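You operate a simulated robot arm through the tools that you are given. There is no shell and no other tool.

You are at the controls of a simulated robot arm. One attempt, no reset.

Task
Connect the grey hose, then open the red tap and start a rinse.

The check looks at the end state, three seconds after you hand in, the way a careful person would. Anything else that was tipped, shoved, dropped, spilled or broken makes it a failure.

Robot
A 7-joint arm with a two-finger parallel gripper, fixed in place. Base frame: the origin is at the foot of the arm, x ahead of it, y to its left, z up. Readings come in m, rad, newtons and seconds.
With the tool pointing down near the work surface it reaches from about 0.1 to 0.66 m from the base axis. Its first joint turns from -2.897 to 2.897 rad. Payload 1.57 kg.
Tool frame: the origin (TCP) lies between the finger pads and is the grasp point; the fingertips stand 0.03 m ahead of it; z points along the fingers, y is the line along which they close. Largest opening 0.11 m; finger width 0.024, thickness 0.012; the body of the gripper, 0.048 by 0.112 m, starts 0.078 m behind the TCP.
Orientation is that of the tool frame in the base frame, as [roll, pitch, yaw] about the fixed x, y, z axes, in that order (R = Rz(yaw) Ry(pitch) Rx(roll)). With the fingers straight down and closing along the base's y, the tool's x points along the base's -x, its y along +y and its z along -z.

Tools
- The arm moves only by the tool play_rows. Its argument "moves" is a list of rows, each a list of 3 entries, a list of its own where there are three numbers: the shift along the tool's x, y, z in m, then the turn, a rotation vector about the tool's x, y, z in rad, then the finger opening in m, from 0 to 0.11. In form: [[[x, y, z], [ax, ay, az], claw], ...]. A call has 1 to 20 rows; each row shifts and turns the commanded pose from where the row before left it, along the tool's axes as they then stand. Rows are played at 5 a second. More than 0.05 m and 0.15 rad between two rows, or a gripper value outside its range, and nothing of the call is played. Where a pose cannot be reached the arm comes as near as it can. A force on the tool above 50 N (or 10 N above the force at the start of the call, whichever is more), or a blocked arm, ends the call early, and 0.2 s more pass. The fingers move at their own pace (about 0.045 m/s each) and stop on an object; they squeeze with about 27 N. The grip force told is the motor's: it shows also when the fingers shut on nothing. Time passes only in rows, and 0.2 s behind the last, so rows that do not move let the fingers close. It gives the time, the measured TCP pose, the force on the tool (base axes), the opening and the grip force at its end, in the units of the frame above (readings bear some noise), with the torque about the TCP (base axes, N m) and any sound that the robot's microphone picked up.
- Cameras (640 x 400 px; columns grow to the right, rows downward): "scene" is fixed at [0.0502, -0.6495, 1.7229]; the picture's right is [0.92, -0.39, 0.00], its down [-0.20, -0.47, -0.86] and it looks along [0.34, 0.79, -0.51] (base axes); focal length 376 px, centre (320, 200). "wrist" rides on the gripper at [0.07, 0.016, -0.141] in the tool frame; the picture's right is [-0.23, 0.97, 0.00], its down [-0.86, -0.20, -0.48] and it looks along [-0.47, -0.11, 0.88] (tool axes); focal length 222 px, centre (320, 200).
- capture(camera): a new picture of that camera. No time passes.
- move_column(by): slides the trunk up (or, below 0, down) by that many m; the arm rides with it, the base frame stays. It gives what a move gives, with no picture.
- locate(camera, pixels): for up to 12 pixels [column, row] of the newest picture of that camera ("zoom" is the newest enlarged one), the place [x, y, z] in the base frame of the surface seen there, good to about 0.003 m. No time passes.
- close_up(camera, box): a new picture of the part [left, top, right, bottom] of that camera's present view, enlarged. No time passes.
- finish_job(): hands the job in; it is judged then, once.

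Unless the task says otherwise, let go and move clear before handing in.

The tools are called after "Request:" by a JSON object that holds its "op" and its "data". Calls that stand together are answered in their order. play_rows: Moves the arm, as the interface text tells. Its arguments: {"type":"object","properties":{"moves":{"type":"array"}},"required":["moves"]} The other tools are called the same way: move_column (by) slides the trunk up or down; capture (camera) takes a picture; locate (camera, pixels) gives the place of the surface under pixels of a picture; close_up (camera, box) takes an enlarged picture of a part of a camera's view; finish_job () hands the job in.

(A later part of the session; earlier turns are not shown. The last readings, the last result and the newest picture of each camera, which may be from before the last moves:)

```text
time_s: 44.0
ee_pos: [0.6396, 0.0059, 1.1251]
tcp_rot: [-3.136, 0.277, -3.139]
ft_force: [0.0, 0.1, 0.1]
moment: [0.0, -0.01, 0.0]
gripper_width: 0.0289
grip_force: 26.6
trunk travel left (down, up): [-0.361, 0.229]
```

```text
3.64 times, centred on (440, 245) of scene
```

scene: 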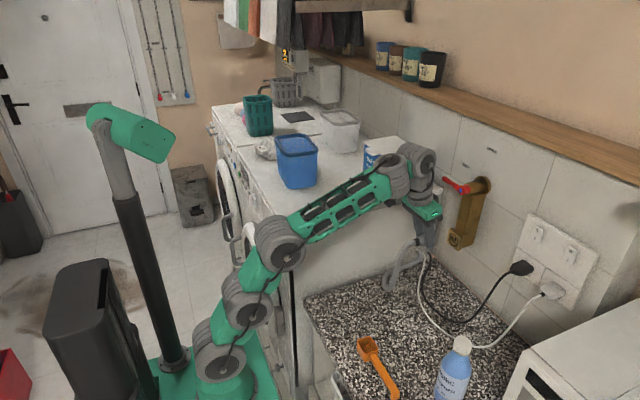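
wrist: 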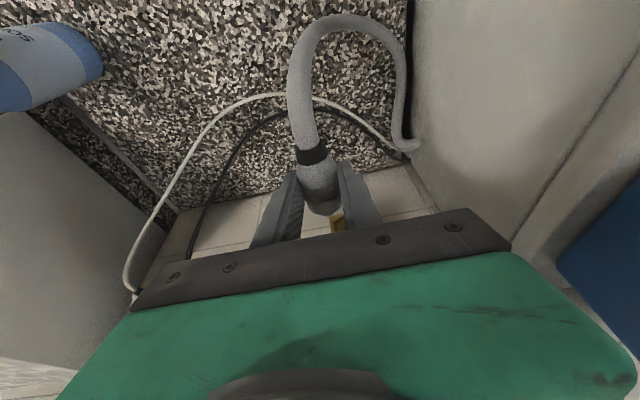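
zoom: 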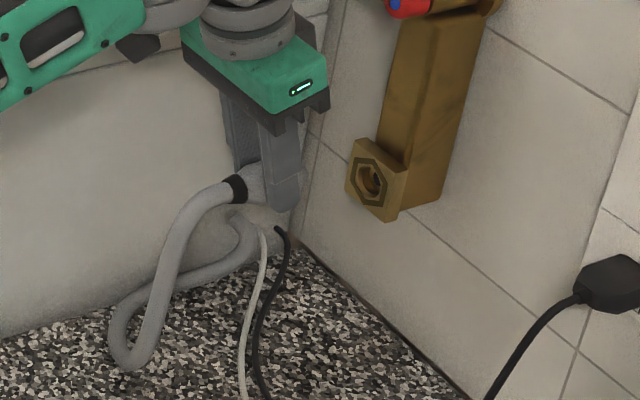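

The coupling tip is ~0.028 ahead of the TCP and its axis ~0.017 below it. I'll raise the trunk in stages while lowering the hand to stay near z≈1.08, for better reach.

Request:
{"op": "play_rows", "data": {"moves": [[[0.0041, 0.001, 0.0144], [0, 0, 0], 0.0], [[0.0041, 0.001, 0.0144], [0, 0, 0], 0.0], [[0.0041, 0.001, 0.0144], [0, 0, 0], 0.0]]}}

Request:
{"op": "move_column", "data": {"by": 0.05}}

Request:
{"op": "play_rows", "data": {"moves": [[[0.0041, 0.001, 0.0144], [0, 0, 0], 0.0], [[0.0041, 0.001, 0.0144], [0, 0, 0], 0.0], [[0.0041, 0.001, 0.0144], [0, 0, 0], 0.0]]}}

Request:
{"op": "move_column", "data": {"by": 0.05}}

Request:
{"op": "capture", "data": {"camera": "scene"}}

```text
time_s: 44.8
ee_pos: [0.6398, 0.0074, 1.0784]
tcp_rot: [-3.136, 0.278, -3.14]
ft_force: [-0.7, -0.1, -0.4]
moment: [0.02, -0.02, 0.04]
gripper_width: 0.0285
grip_force: 26.7
trunk travel left (down, up): [-0.361, 0.229]
```

```text
time_s: 45.7
ee_pos: [0.6403, 0.0083, 1.1285]
tcp_rot: [-3.136, 0.277, -3.139]
ft_force: [0.3, -0.1, -1.0]
moment: [0.01, -0.03, 0.0]
gripper_width: 0.0289
grip_force: 26.5
trunk travel left (down, up): [-0.411, 0.179]
```

```text
time_s: 46.5
ee_pos: [0.6401, 0.0111, 1.0826]
tcp_rot: [-3.137, 0.275, -3.141]
ft_force: [-0.2, 0.5, -0.4]
moment: [0.02, 0.02, 0.02]
gripper_width: 0.0284
grip_force: 27.0
trunk travel left (down, up): [-0.411, 0.179]
```

```text
time_s: 47.4
ee_pos: [0.6384, 0.0119, 1.1317]
tcp_rot: [-3.136, 0.277, -3.14]
ft_force: [-0.2, -0.7, -1.3]
moment: [0.02, 0.02, -0.01]
gripper_width: 0.0286
grip_force: 27.0
trunk travel left (down, up): [-0.461, 0.129]
```

```text
taken
```

scene: 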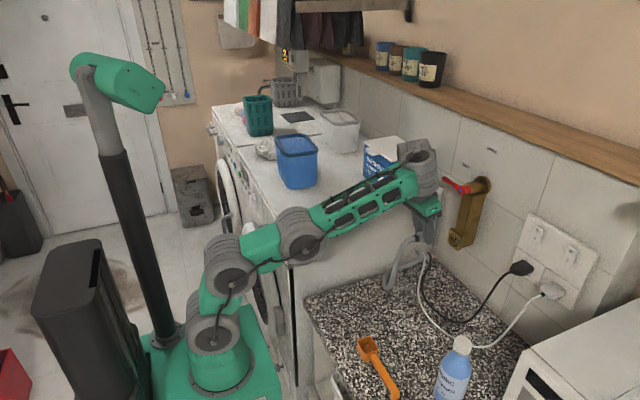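

Request:
{"op": "play_rows", "data": {"moves": [[[-0.0107, 0.0019, 0.0173], [0, 0, 0], 0.0], [[-0.0107, 0.0019, 0.0173], [0, 0, 0], 0.0], [[-0.0107, 0.0019, 0.0173], [0, 0, 0], 0.0], [[-0.0107, 0.0019, 0.0173], [0, 0, 0], 0.0]]}}

Request:
{"op": "capture", "data": {"camera": "scene"}}

Request:
{"op": "capture", "data": {"camera": "wrist"}}

```text
time_s: 48.4
ee_pos: [0.7002, 0.0167, 1.0777]
tcp_rot: [-3.134, 0.278, -3.14]
ft_force: [0.6, 0.6, -0.8]
moment: [-0.04, 0.04, 0.0]
gripper_width: 0.0283
grip_force: 26.9
trunk travel left (down, up): [-0.461, 0.129]
```

```text
taken
```

scene: 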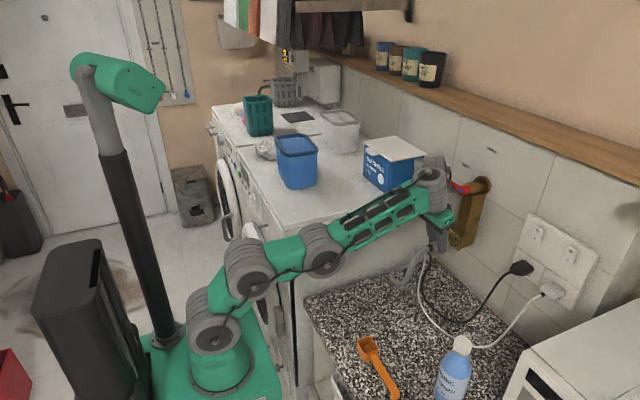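

```text
taken
```

wrist: 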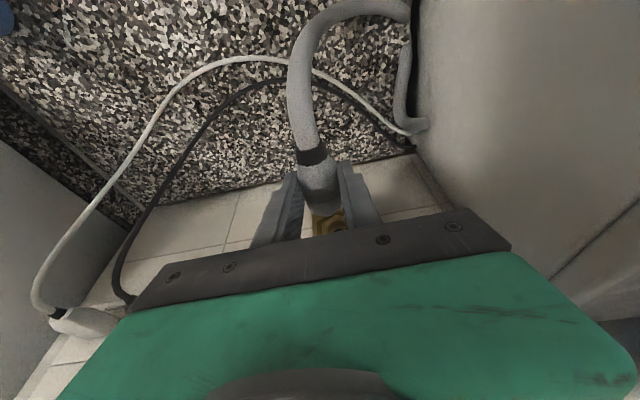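

The fingers and coupling are lined up near the outlet, but the wrist flange may come close to the red lever (x≈0.747, z≈1.232). I'll check the clearance.

Request:
{"op": "close_up", "data": {"camera": "scene", "box": [400, 150, 500, 260]}}

Request:
{"op": "locate", "data": {"camera": "zoom", "pixels": [[280, 130], [300, 135], [310, 115], [315, 160], [330, 175], [345, 190], [355, 165], [300, 190], [335, 215], [320, 140], [260, 180], [300, 290]]}}

```text
3.64 times, centred on (450, 205) of scene
```

zoom: 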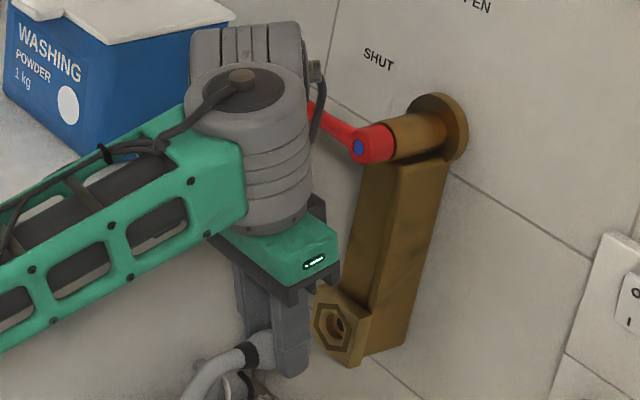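

```text
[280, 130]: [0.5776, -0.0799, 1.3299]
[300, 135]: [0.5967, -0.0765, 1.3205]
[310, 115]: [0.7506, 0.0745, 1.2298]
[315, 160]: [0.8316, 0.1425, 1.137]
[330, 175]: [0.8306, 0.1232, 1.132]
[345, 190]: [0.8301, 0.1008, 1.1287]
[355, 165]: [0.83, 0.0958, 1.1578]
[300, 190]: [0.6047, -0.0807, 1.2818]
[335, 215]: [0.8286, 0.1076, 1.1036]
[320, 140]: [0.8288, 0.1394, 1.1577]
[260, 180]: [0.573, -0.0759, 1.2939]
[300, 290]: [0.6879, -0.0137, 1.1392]
```

The wrist flange would come within millimetres of the lever at full insertion. I'll roll the hand about the coupling's own axis so the wrist leans to -y, away from the lever, starting with a small amount.

Request:
{"op": "play_rows", "data": {"moves": [[[0.0, -0.0015, 0], [-0.0866, 0, 0.0244], 0.0], [[0.0, -0.0015, 0], [-0.0866, 0, 0.0244], 0.0]]}}

Request:
{"op": "capture", "data": {"camera": "scene"}}

Request:
{"op": "close_up", "data": {"camera": "scene", "box": [400, 150, 500, 260]}}

```text
time_s: 49.0
ee_pos: [0.6985, 0.0146, 1.0789]
tcp_rot: [2.96, 0.273, 3.093]
ft_force: [0.8, -0.6, -0.6]
moment: [-0.03, -0.03, 0.01]
gripper_width: 0.0284
grip_force: 27.1
trunk travel left (down, up): [-0.461, 0.129]
```

```text
taken
```

scene: 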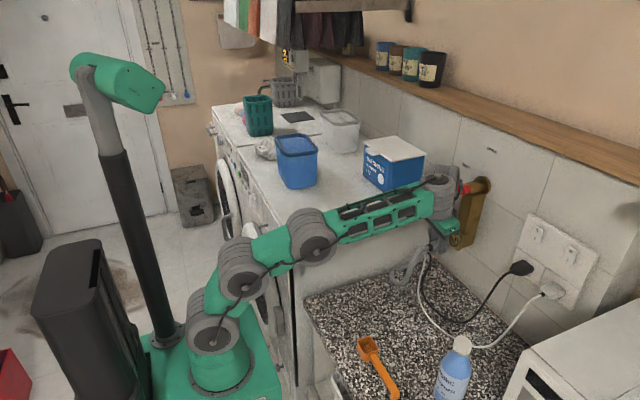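

```text
3.64 times, centred on (450, 205) of scene
```

zoom: 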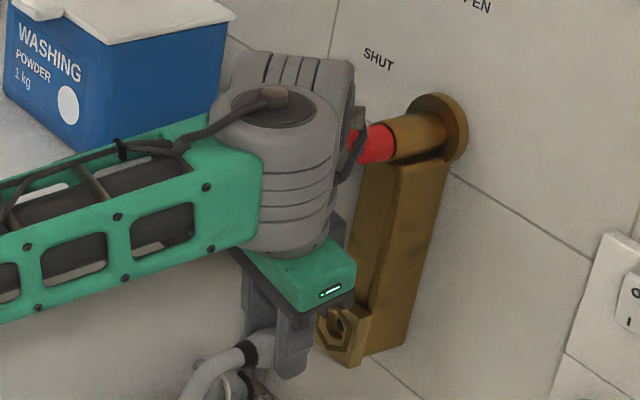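

Request:
{"op": "locate", "data": {"camera": "zoom", "pixels": [[352, 150], [345, 80], [330, 70], [350, 110], [280, 180], [240, 200], [320, 250], [345, 265], [355, 280], [375, 140], [310, 60], [340, 225]]}}

Request:
{"op": "capture", "data": {"camera": "wrist"}}

```text
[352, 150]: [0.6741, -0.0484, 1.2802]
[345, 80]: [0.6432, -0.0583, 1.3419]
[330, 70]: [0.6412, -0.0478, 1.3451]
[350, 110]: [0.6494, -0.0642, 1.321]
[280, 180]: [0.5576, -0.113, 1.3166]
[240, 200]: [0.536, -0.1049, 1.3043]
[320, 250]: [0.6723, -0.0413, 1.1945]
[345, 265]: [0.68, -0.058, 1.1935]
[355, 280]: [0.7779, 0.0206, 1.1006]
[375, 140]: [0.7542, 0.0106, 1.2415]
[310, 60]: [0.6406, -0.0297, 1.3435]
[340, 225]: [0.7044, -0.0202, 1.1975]
```

```text
taken
```

wrist: 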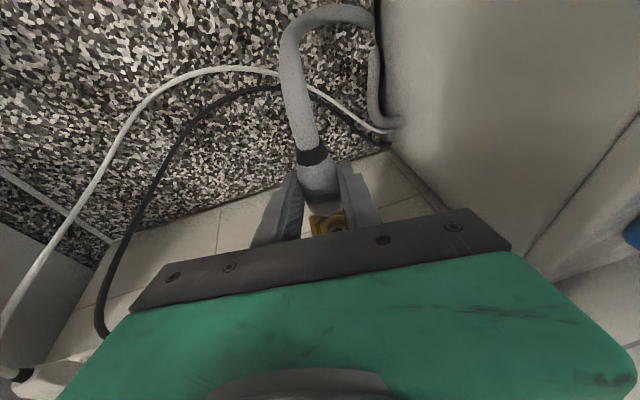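

The wrist moved as intended and the wheel ends stay at x≈0.65–0.675. I'll continue the roll by three more small rows.

Request:
{"op": "play_rows", "data": {"moves": [[[0.0, -0.0015, 0], [-0.0866, 0, 0.0244], 0.0], [[0.0, -0.0015, 0], [-0.0866, 0, 0.0244], 0.0], [[0.0, -0.0015, 0], [-0.0866, 0, 0.0244], 0.0]]}}

Request:
{"op": "capture", "data": {"camera": "scene"}}

Request:
{"op": "capture", "data": {"camera": "wrist"}}

Request:
{"op": "close_up", "data": {"camera": "scene", "box": [400, 150, 500, 260]}}

```text
time_s: 49.8
ee_pos: [0.6937, 0.0107, 1.0715]
tcp_rot: [2.681, 0.248, 3.02]
ft_force: [-0.2, 0.7, 0.2]
moment: [0.02, -0.01, 0.05]
gripper_width: 0.0289
grip_force: 27.6
out of reach, approached as far as the arm can: row 3
trunk travel left (down, up): [-0.461, 0.129]
```

```text
taken
```

scene: 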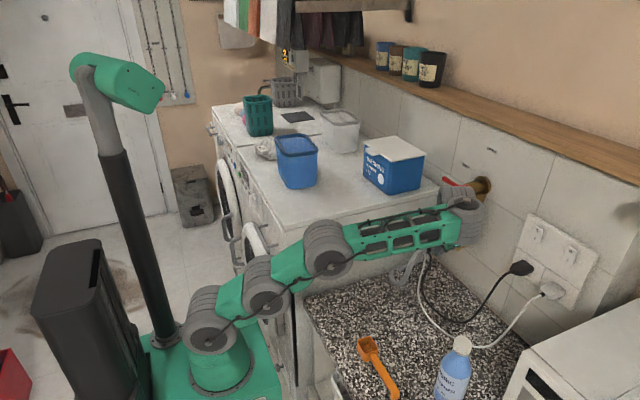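

```text
taken
```

wrist: 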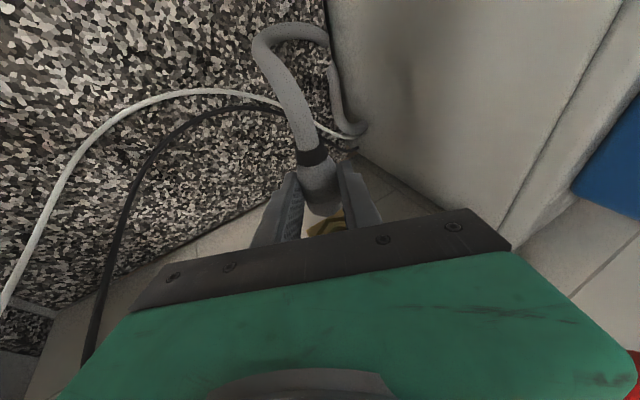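

```text
3.64 times, centred on (450, 205) of scene
```

zoom: 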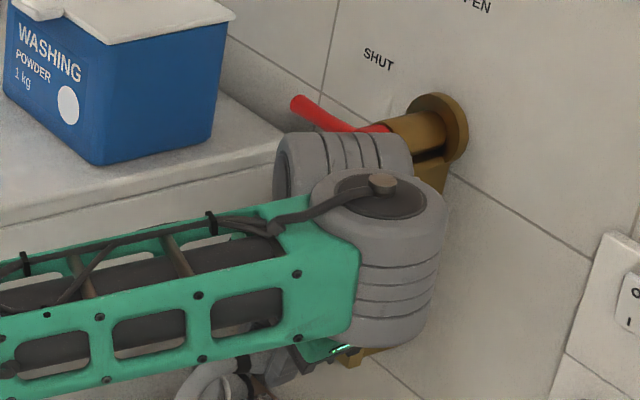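

Request:
{"op": "locate", "data": {"camera": "zoom", "pixels": [[440, 230], [420, 320], [380, 185], [400, 150], [340, 140], [370, 140], [300, 170], [330, 120], [310, 300]]}}

Request:
{"op": "close_up", "data": {"camera": "wrist", "box": [260, 120, 400, 240]}}

```text
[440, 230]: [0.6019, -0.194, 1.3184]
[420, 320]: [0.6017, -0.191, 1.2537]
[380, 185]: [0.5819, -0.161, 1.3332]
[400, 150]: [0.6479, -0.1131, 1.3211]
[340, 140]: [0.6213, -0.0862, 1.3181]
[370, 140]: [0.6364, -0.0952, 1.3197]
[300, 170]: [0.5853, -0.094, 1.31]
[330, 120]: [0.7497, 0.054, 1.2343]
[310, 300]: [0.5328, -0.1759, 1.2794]
```

```text
3.33 times, centred on (330, 180) of wrist
```

zoom: 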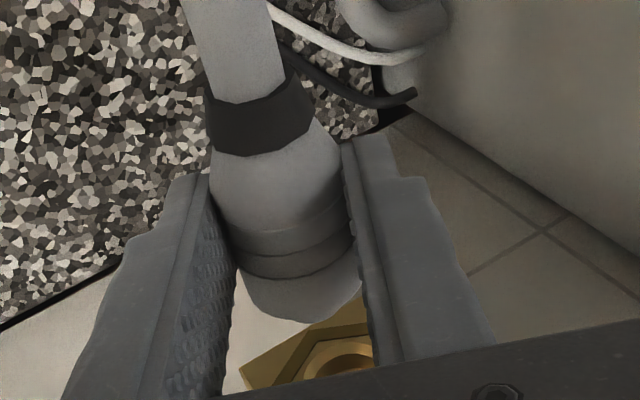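

The coupling axis still computes as exactly +x, and its centre is at about (0.6985,0.018,1.056). I'll correct y/z slightly and advance a little in x to test reach in this posture.

Request:
{"op": "play_rows", "data": {"moves": [[[-0.0056, 0.0033, -0.0014], [0, 0, 0], 0.0], [[-0.0077, 0, 0.0022], [0, 0, 0], 0.0]]}}

```text
time_s: 50.4
ee_pos: [0.6962, 0.0107, 1.0674]
tcp_rot: [2.684, 0.248, 3.021]
ft_force: [0.0, -0.4, 0.0]
moment: [-0.01, 0.04, -0.01]
gripper_width: 0.0283
grip_force: 27.2
out of reach, approached as far as the arm can: row 1, 2
trunk travel left (down, up): [-0.461, 0.129]
```

This posture is stretched to its limit, so I'll undo the roll and regrasp with more tilt and a grip further back, which suits both reach and lever clearance. First I'll back away and unroll.

Request:
{"op": "play_rows", "data": {"moves": [[[0.0192, 0, -0.0094], [0, 0, 0], 0.0], [[0.0192, 0.002, -0.0094], [0, 0, 0], 0.0], [[0.0, 0.0015, 0], [0.0866, 0, -0.0244], 0.0], [[0.0, 0.0015, 0], [0.0866, 0, -0.0244], 0.0]]}}

Request:
{"op": "capture", "data": {"camera": "scene"}}

```text
time_s: 51.4
ee_pos: [0.6545, 0.0116, 1.0758]
tcp_rot: [2.871, 0.266, 3.068]
ft_force: [0.6, -0.4, -0.3]
moment: [0.0, 0.0, 0.0]
gripper_width: 0.0289
grip_force: 26.9
trunk travel left (down, up): [-0.461, 0.129]
```

```text
taken
```

scene: 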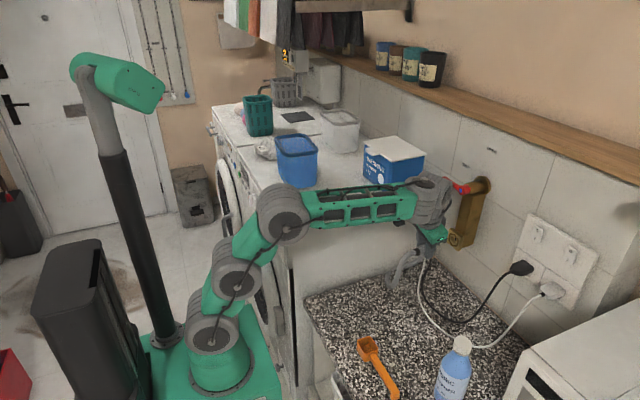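

Request:
{"op": "play_rows", "data": {"moves": [[[0.0, 0.0015, 0], [0.0866, 0, -0.0244], 0.0], [[0.0, 0.0015, 0], [0.0866, 0, -0.0244], 0.0], [[0.0, 0.0015, 0], [0.0866, 0, -0.0244], 0.0], [[0.0096, -0.003, -0.0027], [0, 0, 0], 0.0]]}}

Request:
{"op": "move_column", "data": {"by": -0.05}}

Request:
{"op": "play_rows", "data": {"moves": [[[0.0082, -0.003, -0.0172], [0, 0, 0], 0.0], [[0.0082, -0.003, -0.0172], [0, 0, 0], 0.0], [[0.0082, -0.003, -0.0172], [0, 0, 0], 0.0]]}}

Request:
{"op": "capture", "data": {"camera": "scene"}}

```text
time_s: 52.4
ee_pos: [0.6449, 0.0132, 1.0771]
tcp_rot: [-3.134, 0.276, -3.137]
ft_force: [1.0, 1.1, -0.4]
moment: [0.02, 0.0, -0.01]
gripper_width: 0.0287
grip_force: 26.5
trunk travel left (down, up): [-0.461, 0.129]
```

```text
time_s: 53.4
ee_pos: [0.6439, 0.0129, 1.027]
tcp_rot: [-3.135, 0.277, -3.14]
ft_force: [0.0, -0.3, -0.8]
moment: [0.0, 0.01, 0.02]
gripper_width: 0.0287
grip_force: 26.8
trunk travel left (down, up): [-0.411, 0.179]
```

```text
time_s: 54.1
ee_pos: [0.6071, 0.004, 1.0694]
tcp_rot: [-3.134, 0.276, -3.14]
ft_force: [0.3, 0.5, -0.7]
moment: [-0.03, 0.02, 0.0]
gripper_width: 0.0285
grip_force: 26.7
trunk travel left (down, up): [-0.411, 0.179]
```

```text
taken
```

scene: 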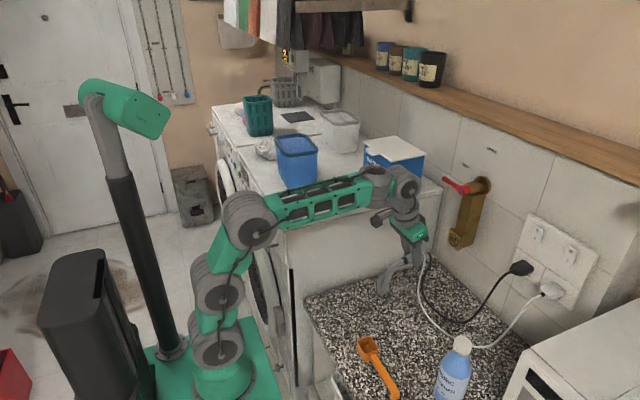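

The posture is planar again and the grip holds. I'll bring the coupling back over the open counter and set it down gently.

Request:
{"op": "play_rows", "data": {"moves": [[[0.0176, -0.0013, -0.005], [0, 0, 0], 0.0], [[0.0176, -0.0013, -0.005], [0, 0, 0], 0.0], [[0.0176, -0.0013, -0.005], [0, 0, 0], 0.0]]}}

Request:
{"op": "move_column", "data": {"by": -0.1}}

Request:
{"op": "move_column", "data": {"by": -0.04}}

Request:
{"op": "capture", "data": {"camera": "scene"}}

Request:
{"op": "capture", "data": {"camera": "wrist"}}

```text
time_s: 55.0
ee_pos: [0.5514, 0.0007, 1.0708]
tcp_rot: [-3.136, 0.276, -3.14]
ft_force: [-0.3, 0.1, -0.5]
moment: [-0.03, 0.01, 0.0]
gripper_width: 0.0283
grip_force: 27.1
trunk travel left (down, up): [-0.411, 0.179]
```

```text
time_s: 56.3
ee_pos: [0.553, 0.0012, 0.9715]
tcp_rot: [-3.136, 0.274, -3.14]
ft_force: [0.0, -0.6, -1.1]
moment: [-0.02, 0.02, 0.0]
gripper_width: 0.0288
grip_force: 26.6
trunk travel left (down, up): [-0.311, 0.279]
```

```text
time_s: 57.1
ee_pos: [0.5527, 0.0009, 0.9295]
tcp_rot: [-3.137, 0.276, 3.141]
ft_force: [0.8, 0.9, -0.8]
moment: [-0.02, 0.01, 0.01]
gripper_width: 0.0287
grip_force: 27.0
trunk travel left (down, up): [-0.271, 0.319]
```

```text
taken
```

scene: 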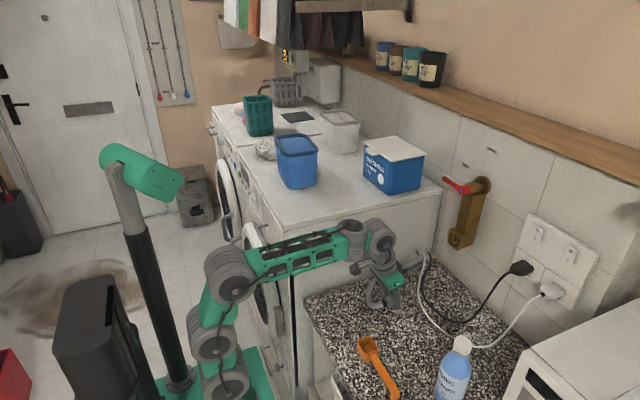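

```text
taken
```

wrist: 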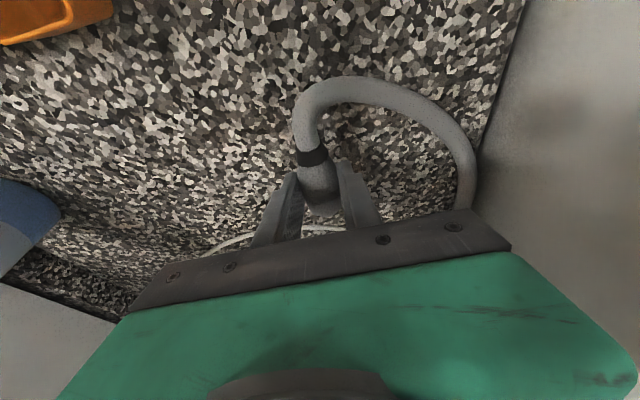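

The coupling is ~1.5 cm above the counter. I'll lower it to contact height and open the fingers.

Request:
{"op": "play_rows", "data": {"moves": [[[0.0011, 0, 0.0038], [0, 0, 0], 0.0], [[0.0011, 0, 0.0038], [0, 0, 0], 0.0], [[0.0011, 0, 0.0038], [0, 0, 0], 0.0], [[0.0008, 0, 0.0029], [0, 0, 0], 0.0], [[0, 0, 0], [0, 0, 0], 0.0]]}}

Request:
{"op": "play_rows", "data": {"moves": [[[0, 0, 0], [0, 0, 0], 0.035], [[0, 0, 0], [0, 0, 0], 0.045], [[0, 0, 0], [0, 0, 0], 0.06], [[0, 0, 0], [0, 0, 0], 0.06]]}}

Request:
{"op": "capture", "data": {"camera": "wrist"}}

Request:
{"op": "close_up", "data": {"camera": "scene", "box": [350, 250, 430, 330]}}

```text
time_s: 58.3
ee_pos: [0.5515, 0.0013, 0.9155]
tcp_rot: [-3.135, 0.275, -3.141]
ft_force: [-0.3, -0.4, 0.4]
moment: [-0.01, -0.02, -0.01]
gripper_width: 0.0287
grip_force: 26.8
trunk travel left (down, up): [-0.271, 0.319]
```

```text
time_s: 59.3
ee_pos: [0.552, 0.0008, 0.9152]
tcp_rot: [-3.136, 0.276, -3.139]
ft_force: [0.8, -0.5, -0.5]
moment: [-0.01, 0.02, -0.01]
gripper_width: 0.0599
grip_force: 0.1
trunk travel left (down, up): [-0.271, 0.319]
```

```text
taken
```

wrist: 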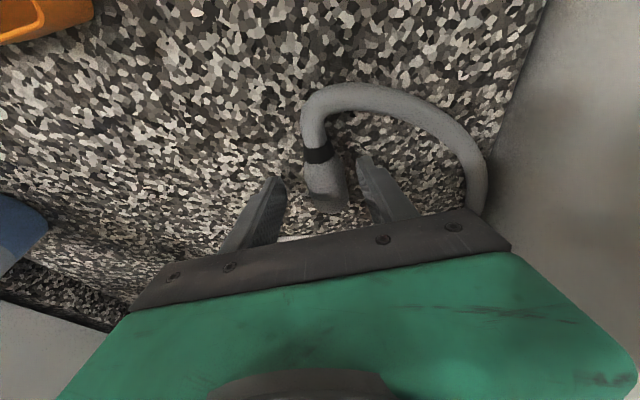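

```text
5.00 times, centred on (390, 290) of scene
```

zoom: 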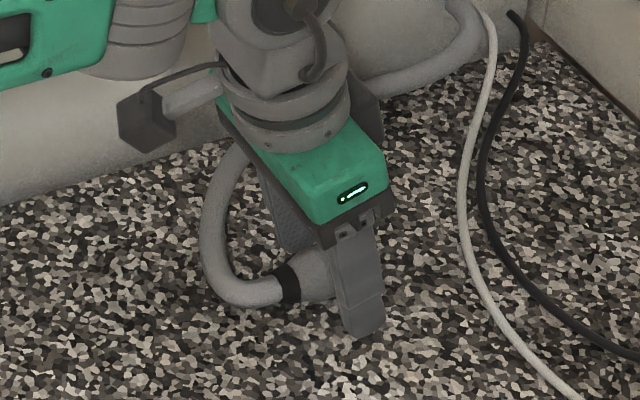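

Released onto the counter. I'll raise slightly, set tilt to 0.40, and locate the coupling again.

Request:
{"op": "play_rows", "data": {"moves": [[[-0.0054, 0, -0.0192], [0, 0, 0], 0.06], [[-0.0054, 0, -0.0192], [0, 0, 0], 0.06], [[0, 0, 0], [0, -0.0625, 0], 0.06], [[0, 0, 0], [0, -0.0625, 0], 0.06]]}}

Request:
{"op": "capture", "data": {"camera": "wrist"}}

Request:
{"op": "close_up", "data": {"camera": "wrist", "box": [270, 100, 390, 200]}}

Request:
{"op": "locate", "data": {"camera": "zoom", "pixels": [[230, 130], [240, 170], [250, 200], [258, 225], [265, 250], [272, 280], [280, 310], [285, 330], [200, 220], [310, 220], [220, 270], [325, 270]]}}

```text
time_s: 60.3
ee_pos: [0.5529, 0.0, 0.9556]
tcp_rot: [-3.134, 0.401, -3.137]
ft_force: [-0.4, -0.3, -0.2]
moment: [0.0, -0.01, -0.02]
gripper_width: 0.0602
grip_force: 0.0
trunk travel left (down, up): [-0.271, 0.319]
```

```text
taken
```

wrist: 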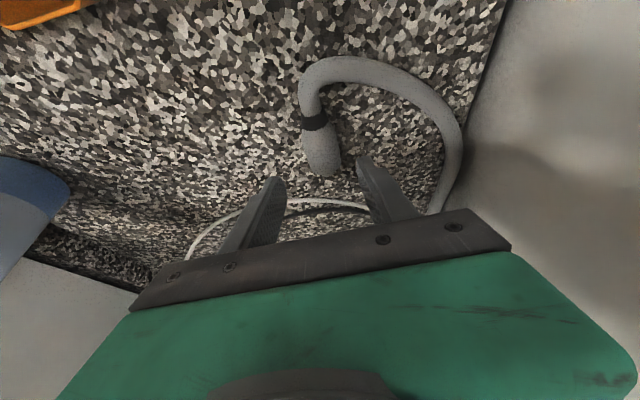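

```text
4.00 times, centred on (330, 150) of wrist
```

zoom: 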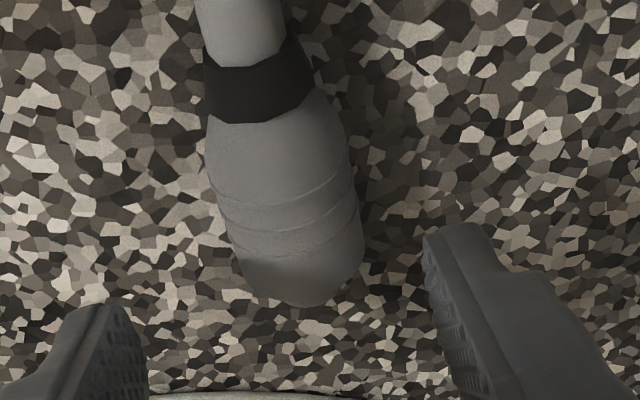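

```text
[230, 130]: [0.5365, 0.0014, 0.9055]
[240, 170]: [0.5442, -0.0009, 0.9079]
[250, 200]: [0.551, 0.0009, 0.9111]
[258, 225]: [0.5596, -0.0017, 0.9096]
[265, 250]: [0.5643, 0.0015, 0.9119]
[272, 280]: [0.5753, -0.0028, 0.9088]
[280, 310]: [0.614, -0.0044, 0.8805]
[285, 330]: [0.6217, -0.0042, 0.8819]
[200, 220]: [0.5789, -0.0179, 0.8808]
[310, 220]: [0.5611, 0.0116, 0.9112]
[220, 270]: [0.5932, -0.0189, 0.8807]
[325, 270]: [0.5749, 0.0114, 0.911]
```

Request:
{"op": "locate", "data": {"camera": "zoom", "pixels": [[259, 90], [272, 140], [279, 175], [286, 215], [290, 245], [297, 280], [300, 300], [219, 215], [355, 205], [235, 255], [360, 245], [300, 305]]}}

```text
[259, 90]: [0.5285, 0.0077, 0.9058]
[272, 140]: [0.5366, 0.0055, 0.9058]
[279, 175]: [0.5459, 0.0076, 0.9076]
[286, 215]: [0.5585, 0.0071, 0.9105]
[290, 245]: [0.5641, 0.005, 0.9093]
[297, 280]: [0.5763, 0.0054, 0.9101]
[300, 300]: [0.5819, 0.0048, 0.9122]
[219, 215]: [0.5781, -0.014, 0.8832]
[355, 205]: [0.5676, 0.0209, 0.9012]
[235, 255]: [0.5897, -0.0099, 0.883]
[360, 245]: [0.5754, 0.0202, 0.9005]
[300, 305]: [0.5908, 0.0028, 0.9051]
```

The coupling's axis is at y≈0.006, tip x≈0.584. I'll grip further back (centre x≈0.549) with tilt 0.40 and TCP z≈0.9133.

Request:
{"op": "play_rows", "data": {"moves": [[[0.011, 0.006, -0.0046], [0, 0, 0], 0.06], [[0.0047, 0, 0.011], [0, 0, 0], 0.06], [[0.0047, 0, 0.011], [0, 0, 0], 0.06], [[0.0047, 0, 0.011], [0, 0, 0], 0.06], [[0.0012, 0, 0.003], [0, 0, 0], 0.06], [[0, 0, 0], [0, 0, 0], 0.06]]}}

Request:
{"op": "capture", "data": {"camera": "wrist"}}

```text
time_s: 61.7
ee_pos: [0.54, 0.0076, 0.9172]
tcp_rot: [-3.134, 0.401, -3.136]
ft_force: [-1.4, -0.6, -0.7]
moment: [-0.03, 0.02, -0.01]
gripper_width: 0.06
grip_force: 0.0
trunk travel left (down, up): [-0.271, 0.319]
```

```text
taken
```

wrist: 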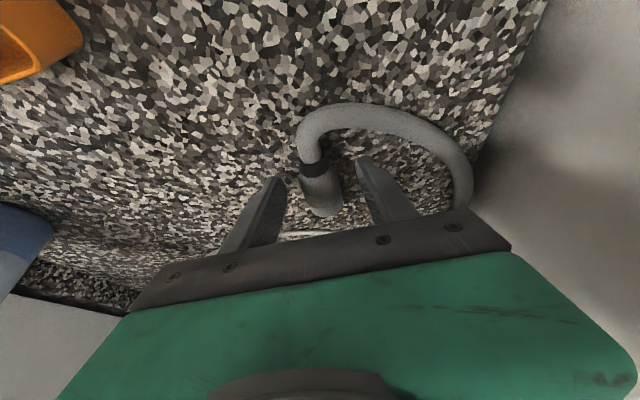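

Request:
{"op": "play_rows", "data": {"moves": [[[0.0008, 0, 0.0019], [0, 0, 0], 0.06], [[0.0008, 0, 0.0019], [0, 0, 0], 0.06], [[0, 0, 0], [0, 0, 0], 0.06]]}}

```text
time_s: 62.5
ee_pos: [0.5402, 0.0068, 0.9121]
tcp_rot: [-3.134, 0.402, -3.137]
ft_force: [0.1, 0.0, 0.3]
moment: [-0.01, -0.03, 0.01]
gripper_width: 0.06
grip_force: 0.0
trunk travel left (down, up): [-0.271, 0.319]
```

Request:
{"op": "play_rows", "data": {"moves": [[[0, 0, 0], [0, 0, 0], 0.0], [[0, 0, 0], [0, 0, 0], 0.0], [[0, 0, 0], [0, 0, 0], 0.0], [[0, 0, 0], [0, 0, 0], 0.0], [[0, 0, 0], [0, 0, 0], 0.0]]}}

Request:
{"op": "play_rows", "data": {"moves": [[[-0.0012, 0, -0.0028], [0, 0, 0], 0.0], [[-0.0012, 0, -0.0028], [0, 0, 0], 0.0], [[-0.0012, 0, -0.0028], [0, 0, 0], 0.0], [[-0.0016, 0, -0.0037], [0, 0, 0], 0.0], [[-0.0016, 0, -0.0037], [0, 0, 0], 0.0], [[0, 0, 0], [0, 0, 0], 0.0]]}}

Request:
{"op": "close_up", "data": {"camera": "wrist", "box": [260, 120, 400, 240]}}

Request:
{"op": "close_up", "data": {"camera": "scene", "box": [350, 250, 430, 330]}}

```text
time_s: 63.7
ee_pos: [0.5395, 0.0071, 0.9139]
tcp_rot: [-3.135, 0.402, -3.138]
ft_force: [-1.1, 0.8, 0.3]
moment: [0.0, 0.01, 0.02]
gripper_width: 0.0295
grip_force: 26.9
trunk travel left (down, up): [-0.271, 0.319]
```

```text
time_s: 65.1
ee_pos: [0.5408, 0.007, 0.9291]
tcp_rot: [-3.135, 0.402, -3.139]
ft_force: [-0.5, -0.2, -0.6]
moment: [0.0, -0.03, 0.02]
gripper_width: 0.0296
grip_force: 26.7
trunk travel left (down, up): [-0.271, 0.319]
```

```text
3.33 times, centred on (330, 180) of wrist
```

zoom: 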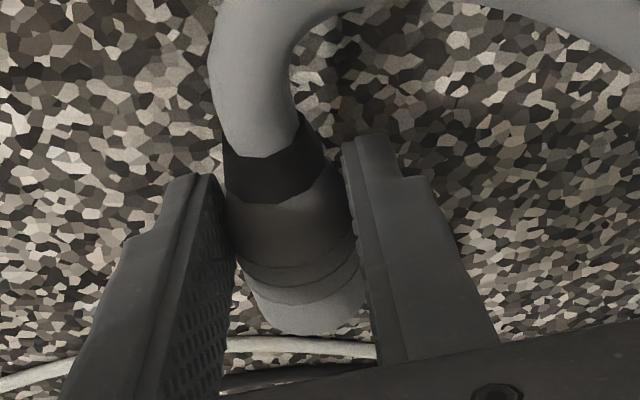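

```text
5.00 times, centred on (390, 290) of scene
```

zoom: 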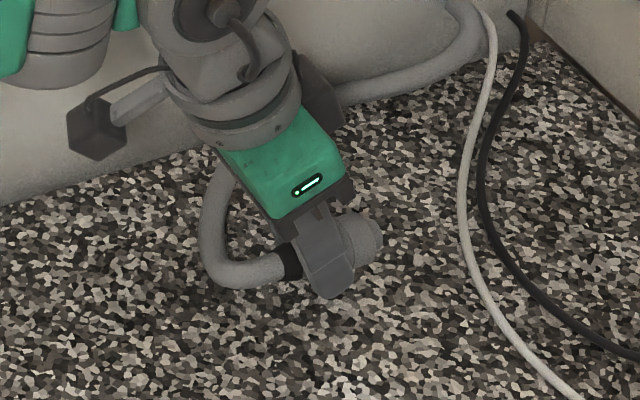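

Lifted and held (width 0.0296), with the nose pointing to +x. I'll carry it forward and up toward the tap in stages.

Request:
{"op": "play_rows", "data": {"moves": [[[-0.0157, 0.0008, -0.0064], [0, 0, 0], 0.0], [[-0.0157, 0.0008, -0.0064], [0, 0, 0], 0.0], [[-0.0157, 0.0008, -0.0064], [0, 0, 0], 0.0], [[-0.0157, 0.0008, -0.0064], [0, 0, 0], 0.0], [[-0.0157, 0.0008, -0.0064], [0, 0, 0], 0.0]]}}

Request:
{"op": "move_column", "data": {"by": 0.06}}

Request:
{"op": "move_column", "data": {"by": 0.06}}

Request:
{"op": "capture", "data": {"camera": "scene"}}

Request:
{"op": "capture", "data": {"camera": "wrist"}}

```text
time_s: 66.3
ee_pos: [0.5996, 0.0122, 0.9905]
tcp_rot: [-3.136, 0.401, -3.138]
ft_force: [0.7, 0.0, -0.6]
moment: [0.0, 0.06, 0.0]
gripper_width: 0.0297
grip_force: 27.4
trunk travel left (down, up): [-0.271, 0.319]
```

```text
time_s: 67.3
ee_pos: [0.6004, 0.0117, 1.049]
tcp_rot: [-3.135, 0.398, -3.137]
ft_force: [-0.2, -0.4, -1.5]
moment: [0.02, 0.04, -0.01]
gripper_width: 0.0297
grip_force: 27.1
trunk travel left (down, up): [-0.331, 0.259]
```

```text
time_s: 68.3
ee_pos: [0.5998, 0.0113, 1.1096]
tcp_rot: [-3.133, 0.399, -3.138]
ft_force: [0.0, -0.1, -0.3]
moment: [0.01, 0.02, -0.04]
gripper_width: 0.0297
grip_force: 27.4
trunk travel left (down, up): [-0.391, 0.199]
```

```text
taken
```

scene: 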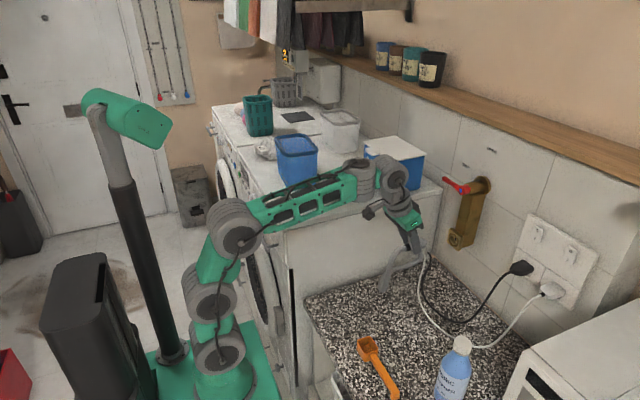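

```text
taken
```

wrist: 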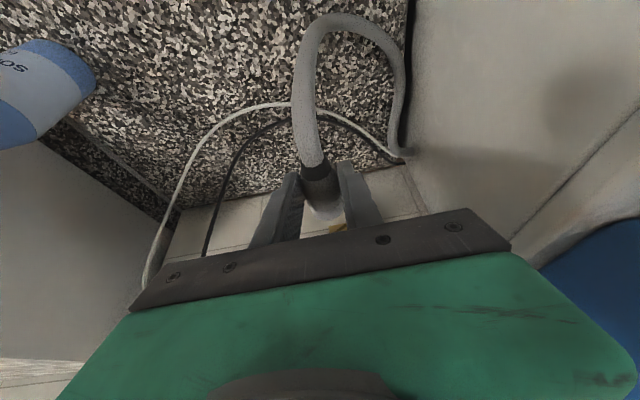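

Request:
{"op": "close_up", "data": {"camera": "wrist", "box": [260, 120, 400, 240]}}

Request:
{"op": "locate", "data": {"camera": "zoom", "pixels": [[240, 60], [265, 100], [270, 155], [280, 185], [292, 220], [298, 245], [302, 270], [308, 300], [312, 325]]}}

Request:
{"op": "close_up", "data": {"camera": "scene", "box": [370, 200, 480, 300]}}

Request:
{"op": "locate", "data": {"camera": "zoom", "pixels": [[246, 180], [225, 185], [300, 165], [290, 175], [285, 160], [265, 185]]}}

```text
3.33 times, centred on (330, 180) of wrist
```

zoom: 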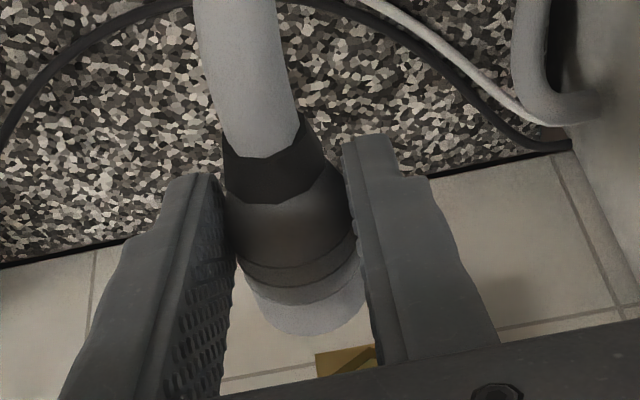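

```text
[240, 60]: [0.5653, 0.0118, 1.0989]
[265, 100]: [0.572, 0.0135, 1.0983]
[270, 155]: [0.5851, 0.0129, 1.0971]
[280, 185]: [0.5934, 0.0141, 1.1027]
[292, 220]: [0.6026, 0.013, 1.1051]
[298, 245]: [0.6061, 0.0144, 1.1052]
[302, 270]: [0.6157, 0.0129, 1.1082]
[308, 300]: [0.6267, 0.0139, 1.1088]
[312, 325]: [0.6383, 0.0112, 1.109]
```

```text
4.00 times, centred on (425, 250) of scene
```

zoom: 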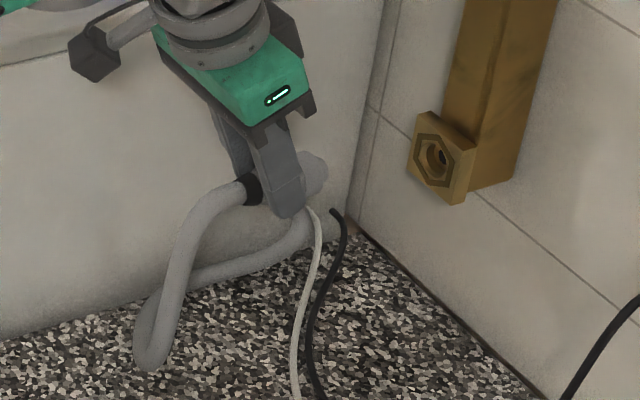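

```text
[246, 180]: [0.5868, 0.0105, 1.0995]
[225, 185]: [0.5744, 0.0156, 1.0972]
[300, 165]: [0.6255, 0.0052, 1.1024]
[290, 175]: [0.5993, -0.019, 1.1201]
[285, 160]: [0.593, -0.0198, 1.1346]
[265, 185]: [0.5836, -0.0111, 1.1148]
```

Request:
{"op": "close_up", "data": {"camera": "scene", "box": [420, 225, 460, 260]}}

Request:
{"op": "close_up", "data": {"camera": "scene", "box": [420, 230, 460, 255]}}

```text
11.43 times, centred on (440, 242) of scene
```

zoom: 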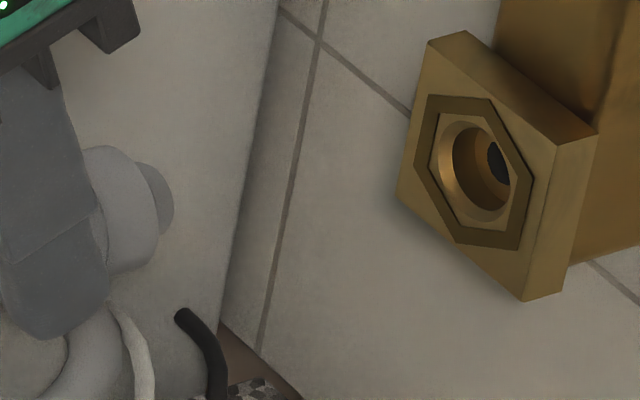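

```text
16.00 times, centred on (440, 242) of scene
```

zoom: 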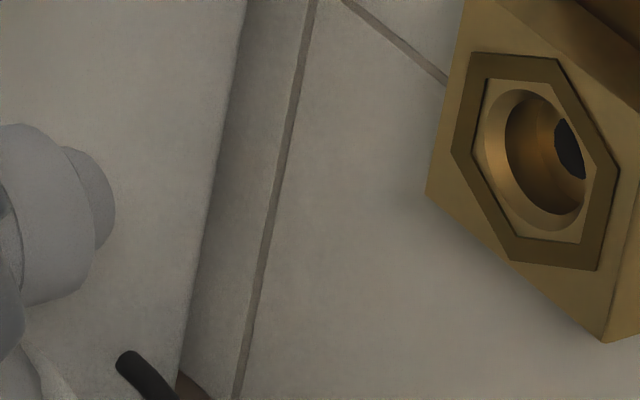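

Request:
{"op": "locate", "data": {"camera": "zoom", "pixels": [[100, 200], [85, 165], [95, 240], [70, 150], [40, 150], [40, 290], [80, 260], [20, 220], [50, 220], [110, 200]]}}

```text
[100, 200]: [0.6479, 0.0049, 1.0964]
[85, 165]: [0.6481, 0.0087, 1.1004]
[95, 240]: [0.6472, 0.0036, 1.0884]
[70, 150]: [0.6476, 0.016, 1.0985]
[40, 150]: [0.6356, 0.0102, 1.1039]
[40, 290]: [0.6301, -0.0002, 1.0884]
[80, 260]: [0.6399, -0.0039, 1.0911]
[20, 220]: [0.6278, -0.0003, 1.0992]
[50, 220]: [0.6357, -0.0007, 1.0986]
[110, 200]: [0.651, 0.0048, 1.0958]
```

The nose tip is at about TCP+(0.050, 0, -0.015), with the coupling pitched nose-up by roughly 0.07 rad. I'll take that out by reducing tilt to 0.33 and move to ~3 cm short of the outlet.

Request:
{"op": "play_rows", "data": {"moves": [[[0, 0, 0], [0, 0.035, 0], 0.0], [[0, 0, 0], [0, 0.035, 0], 0.0], [[-0.0141, 0.0013, 0.0103], [0, 0, 0], 0.0], [[-0.0141, 0.0013, 0.0103], [0, 0, 0], 0.0], [[-0.0141, 0.0013, 0.0103], [0, 0, 0], 0.0], [[-0.0141, 0.0013, 0.0103], [0, 0, 0], 0.0], [[-0.0141, 0.0013, 0.0103], [0, 0, 0], 0.0]]}}

Request:
{"op": "capture", "data": {"camera": "scene"}}

Request:
{"op": "capture", "data": {"camera": "wrist"}}

Request:
{"op": "close_up", "data": {"camera": "scene", "box": [420, 225, 470, 260]}}

```text
time_s: 69.9
ee_pos: [0.6861, 0.018, 1.0837]
tcp_rot: [-3.138, 0.332, -3.137]
ft_force: [0.9, 0.1, -0.1]
moment: [0.01, 0.04, -0.04]
gripper_width: 0.0297
grip_force: 27.4
trunk travel left (down, up): [-0.391, 0.199]
```

```text
taken
```

scene: 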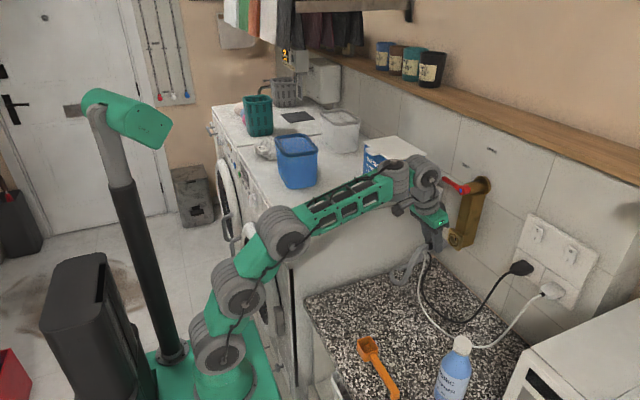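

```text
taken
```

wrist: 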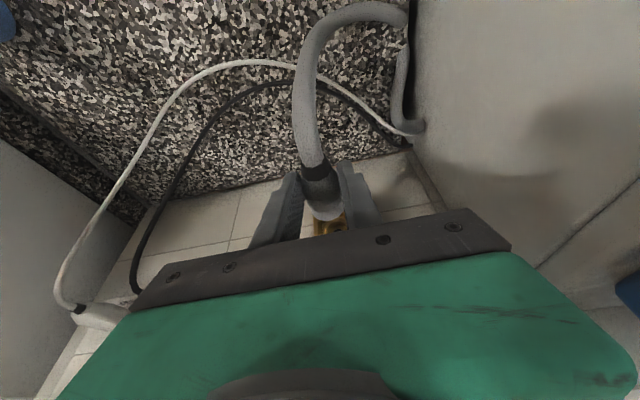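

```text
11.43 times, centred on (445, 242) of scene
```

zoom: 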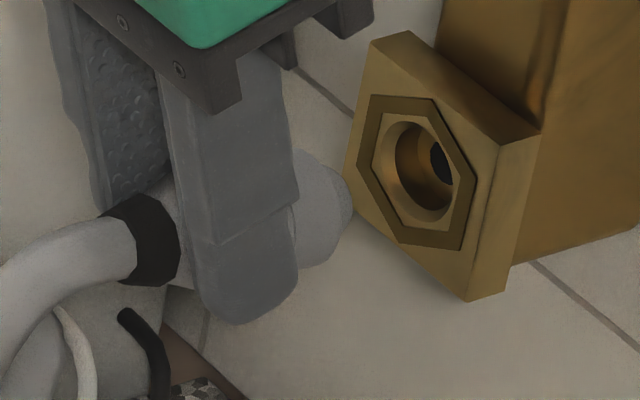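

Request:
{"op": "close_up", "data": {"camera": "scene", "box": [435, 225, 465, 255]}}

Request:
{"op": "locate", "data": {"camera": "zoom", "pixels": [[150, 200], [165, 190], [175, 210], [180, 220], [165, 245], [140, 150], [130, 270], [150, 230], [200, 200], [260, 120]]}}

Request:
{"op": "close_up", "data": {"camera": "wrist", "box": [260, 140, 400, 260]}}

```text
13.33 times, centred on (450, 240) of scene
```

zoom: 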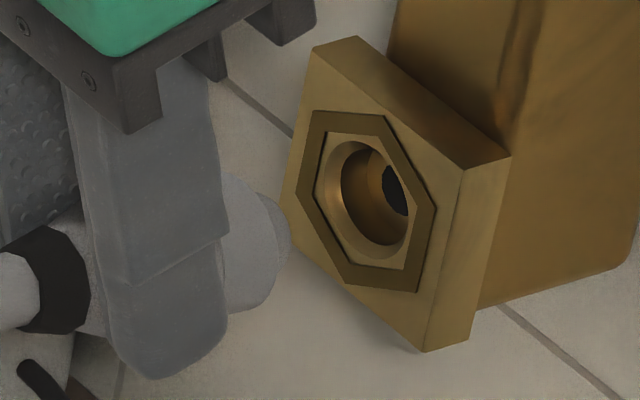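

```text
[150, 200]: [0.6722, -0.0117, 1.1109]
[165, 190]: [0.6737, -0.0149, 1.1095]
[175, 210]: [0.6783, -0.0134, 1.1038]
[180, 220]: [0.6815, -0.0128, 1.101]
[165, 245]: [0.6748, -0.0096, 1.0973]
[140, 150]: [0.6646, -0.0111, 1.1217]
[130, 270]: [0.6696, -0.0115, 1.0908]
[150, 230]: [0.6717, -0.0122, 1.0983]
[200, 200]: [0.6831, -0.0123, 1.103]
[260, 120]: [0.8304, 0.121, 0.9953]
```

```text
3.33 times, centred on (330, 200) of wrist
```

zoom: 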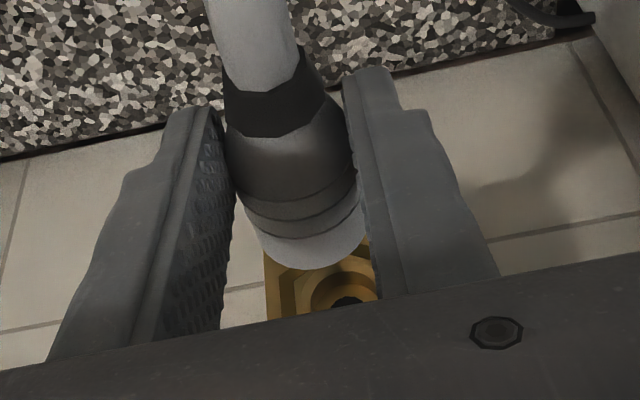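

Request:
{"op": "close_up", "data": {"camera": "scene", "box": [435, 225, 465, 255]}}

Request:
{"op": "locate", "data": {"camera": "zoom", "pixels": [[275, 205], [283, 225], [285, 240], [278, 255], [265, 200], [240, 190], [240, 240], [240, 300], [255, 280], [270, 265], [262, 230]]}}

```text
13.33 times, centred on (450, 240) of scene
```

zoom: 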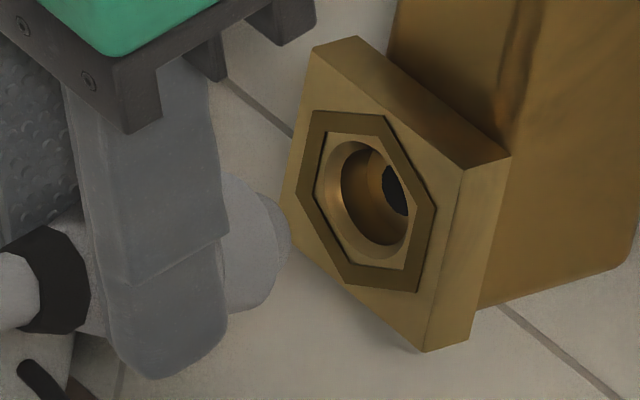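

```text
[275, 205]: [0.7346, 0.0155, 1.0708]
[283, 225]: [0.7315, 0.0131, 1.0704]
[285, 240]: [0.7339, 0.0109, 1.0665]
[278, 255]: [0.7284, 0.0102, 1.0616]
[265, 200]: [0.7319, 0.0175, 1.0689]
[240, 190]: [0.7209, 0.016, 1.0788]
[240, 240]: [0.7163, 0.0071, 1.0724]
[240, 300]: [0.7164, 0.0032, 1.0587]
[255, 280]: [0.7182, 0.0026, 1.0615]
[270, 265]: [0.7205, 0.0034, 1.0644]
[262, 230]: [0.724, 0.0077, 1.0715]
```

Relative to the outlet, the nose needs about +5 mm in y and -6 mm in z. I'll make most of that correction with a small advance, then re-check.

Request:
{"op": "play_rows", "data": {"moves": [[[-0.0029, 0.002, 0.0039], [0, 0, 0], 0.0], [[-0.0029, 0.002, 0.0039], [0, 0, 0], 0.0]]}}

Request:
{"op": "close_up", "data": {"camera": "wrist", "box": [290, 170, 390, 240]}}

Request:
{"op": "close_up", "data": {"camera": "scene", "box": [435, 225, 465, 255]}}

Request:
{"op": "locate", "data": {"camera": "zoom", "pixels": [[305, 220], [310, 240], [300, 255], [290, 205], [285, 225], [330, 250], [320, 130], [370, 310], [420, 230], [395, 130], [310, 180]]}}

```text
time_s: 70.5
ee_pos: [0.6923, 0.0211, 1.0789]
tcp_rot: [-3.137, 0.33, -3.139]
ft_force: [0.7, 0.2, -0.3]
moment: [0.03, 0.01, 0.02]
gripper_width: 0.0296
grip_force: 27.2
trunk travel left (down, up): [-0.391, 0.199]
```

```text
5.71 times, centred on (340, 205) of wrist
```

zoom: 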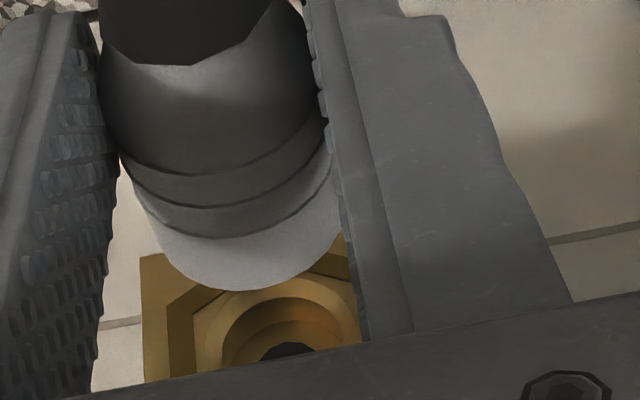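

```text
13.33 times, centred on (450, 240) of scene
```

zoom: 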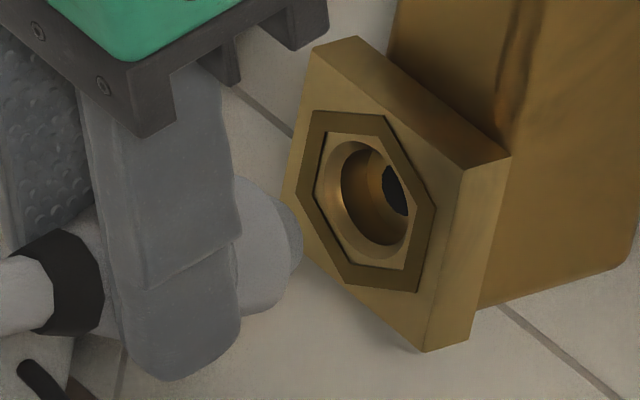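

```text
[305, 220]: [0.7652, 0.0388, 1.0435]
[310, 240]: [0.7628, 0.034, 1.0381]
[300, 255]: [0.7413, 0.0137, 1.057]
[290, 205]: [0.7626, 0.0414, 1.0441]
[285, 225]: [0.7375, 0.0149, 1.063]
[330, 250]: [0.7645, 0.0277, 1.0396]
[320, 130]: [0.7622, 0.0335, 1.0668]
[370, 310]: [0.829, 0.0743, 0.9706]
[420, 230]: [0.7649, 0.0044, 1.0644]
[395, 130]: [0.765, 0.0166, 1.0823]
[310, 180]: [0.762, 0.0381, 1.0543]
```

By projection and the scene view, the nose centre (~y 0.0205, z 1.060) now lines up with the outlet. I'll advance straight along +x in small steps until just short of the face.

Request:
{"op": "play_rows", "data": {"moves": [[[-0.0038, 0, 0.0013], [0, 0, 0], 0.0], [[-0.0038, 0, 0.0013], [0, 0, 0], 0.0], [[-0.0038, 0, 0.0013], [0, 0, 0], 0.0], [[-0.0038, 0, 0.0013], [0, 0, 0], 0.0]]}}

Request:
{"op": "close_up", "data": {"camera": "wrist", "box": [290, 170, 390, 240]}}

Request:
{"op": "close_up", "data": {"camera": "scene", "box": [435, 225, 465, 255]}}

Request:
{"op": "locate", "data": {"camera": "zoom", "pixels": [[295, 190], [315, 200], [322, 215], [325, 235], [318, 250], [300, 230], [285, 260], [280, 190], [275, 300]]}}

```text
time_s: 71.5
ee_pos: [0.7083, 0.021, 1.0775]
tcp_rot: [-3.138, 0.328, -3.14]
ft_force: [0.5, -0.5, -0.1]
moment: [-0.03, 0.02, 0.0]
gripper_width: 0.0295
grip_force: 27.4
trunk travel left (down, up): [-0.391, 0.199]
```

```text
5.71 times, centred on (340, 205) of wrist
```

zoom: 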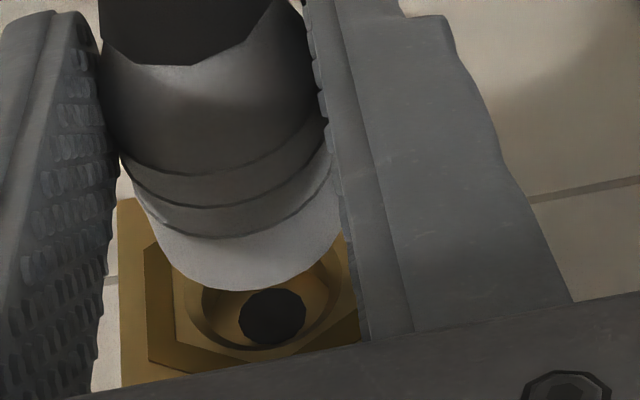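

```text
13.33 times, centred on (450, 240) of scene
```

zoom: 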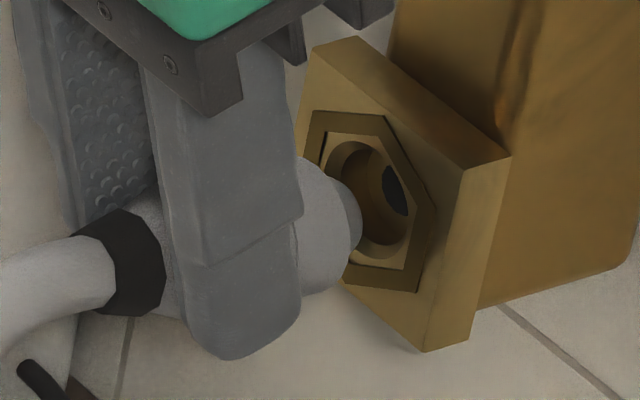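

```text
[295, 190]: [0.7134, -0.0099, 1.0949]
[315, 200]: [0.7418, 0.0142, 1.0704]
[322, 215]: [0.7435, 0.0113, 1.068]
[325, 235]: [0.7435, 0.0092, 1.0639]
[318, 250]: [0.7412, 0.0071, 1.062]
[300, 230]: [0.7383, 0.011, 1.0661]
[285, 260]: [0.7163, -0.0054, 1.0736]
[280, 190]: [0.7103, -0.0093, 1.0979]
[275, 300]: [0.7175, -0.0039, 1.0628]
```

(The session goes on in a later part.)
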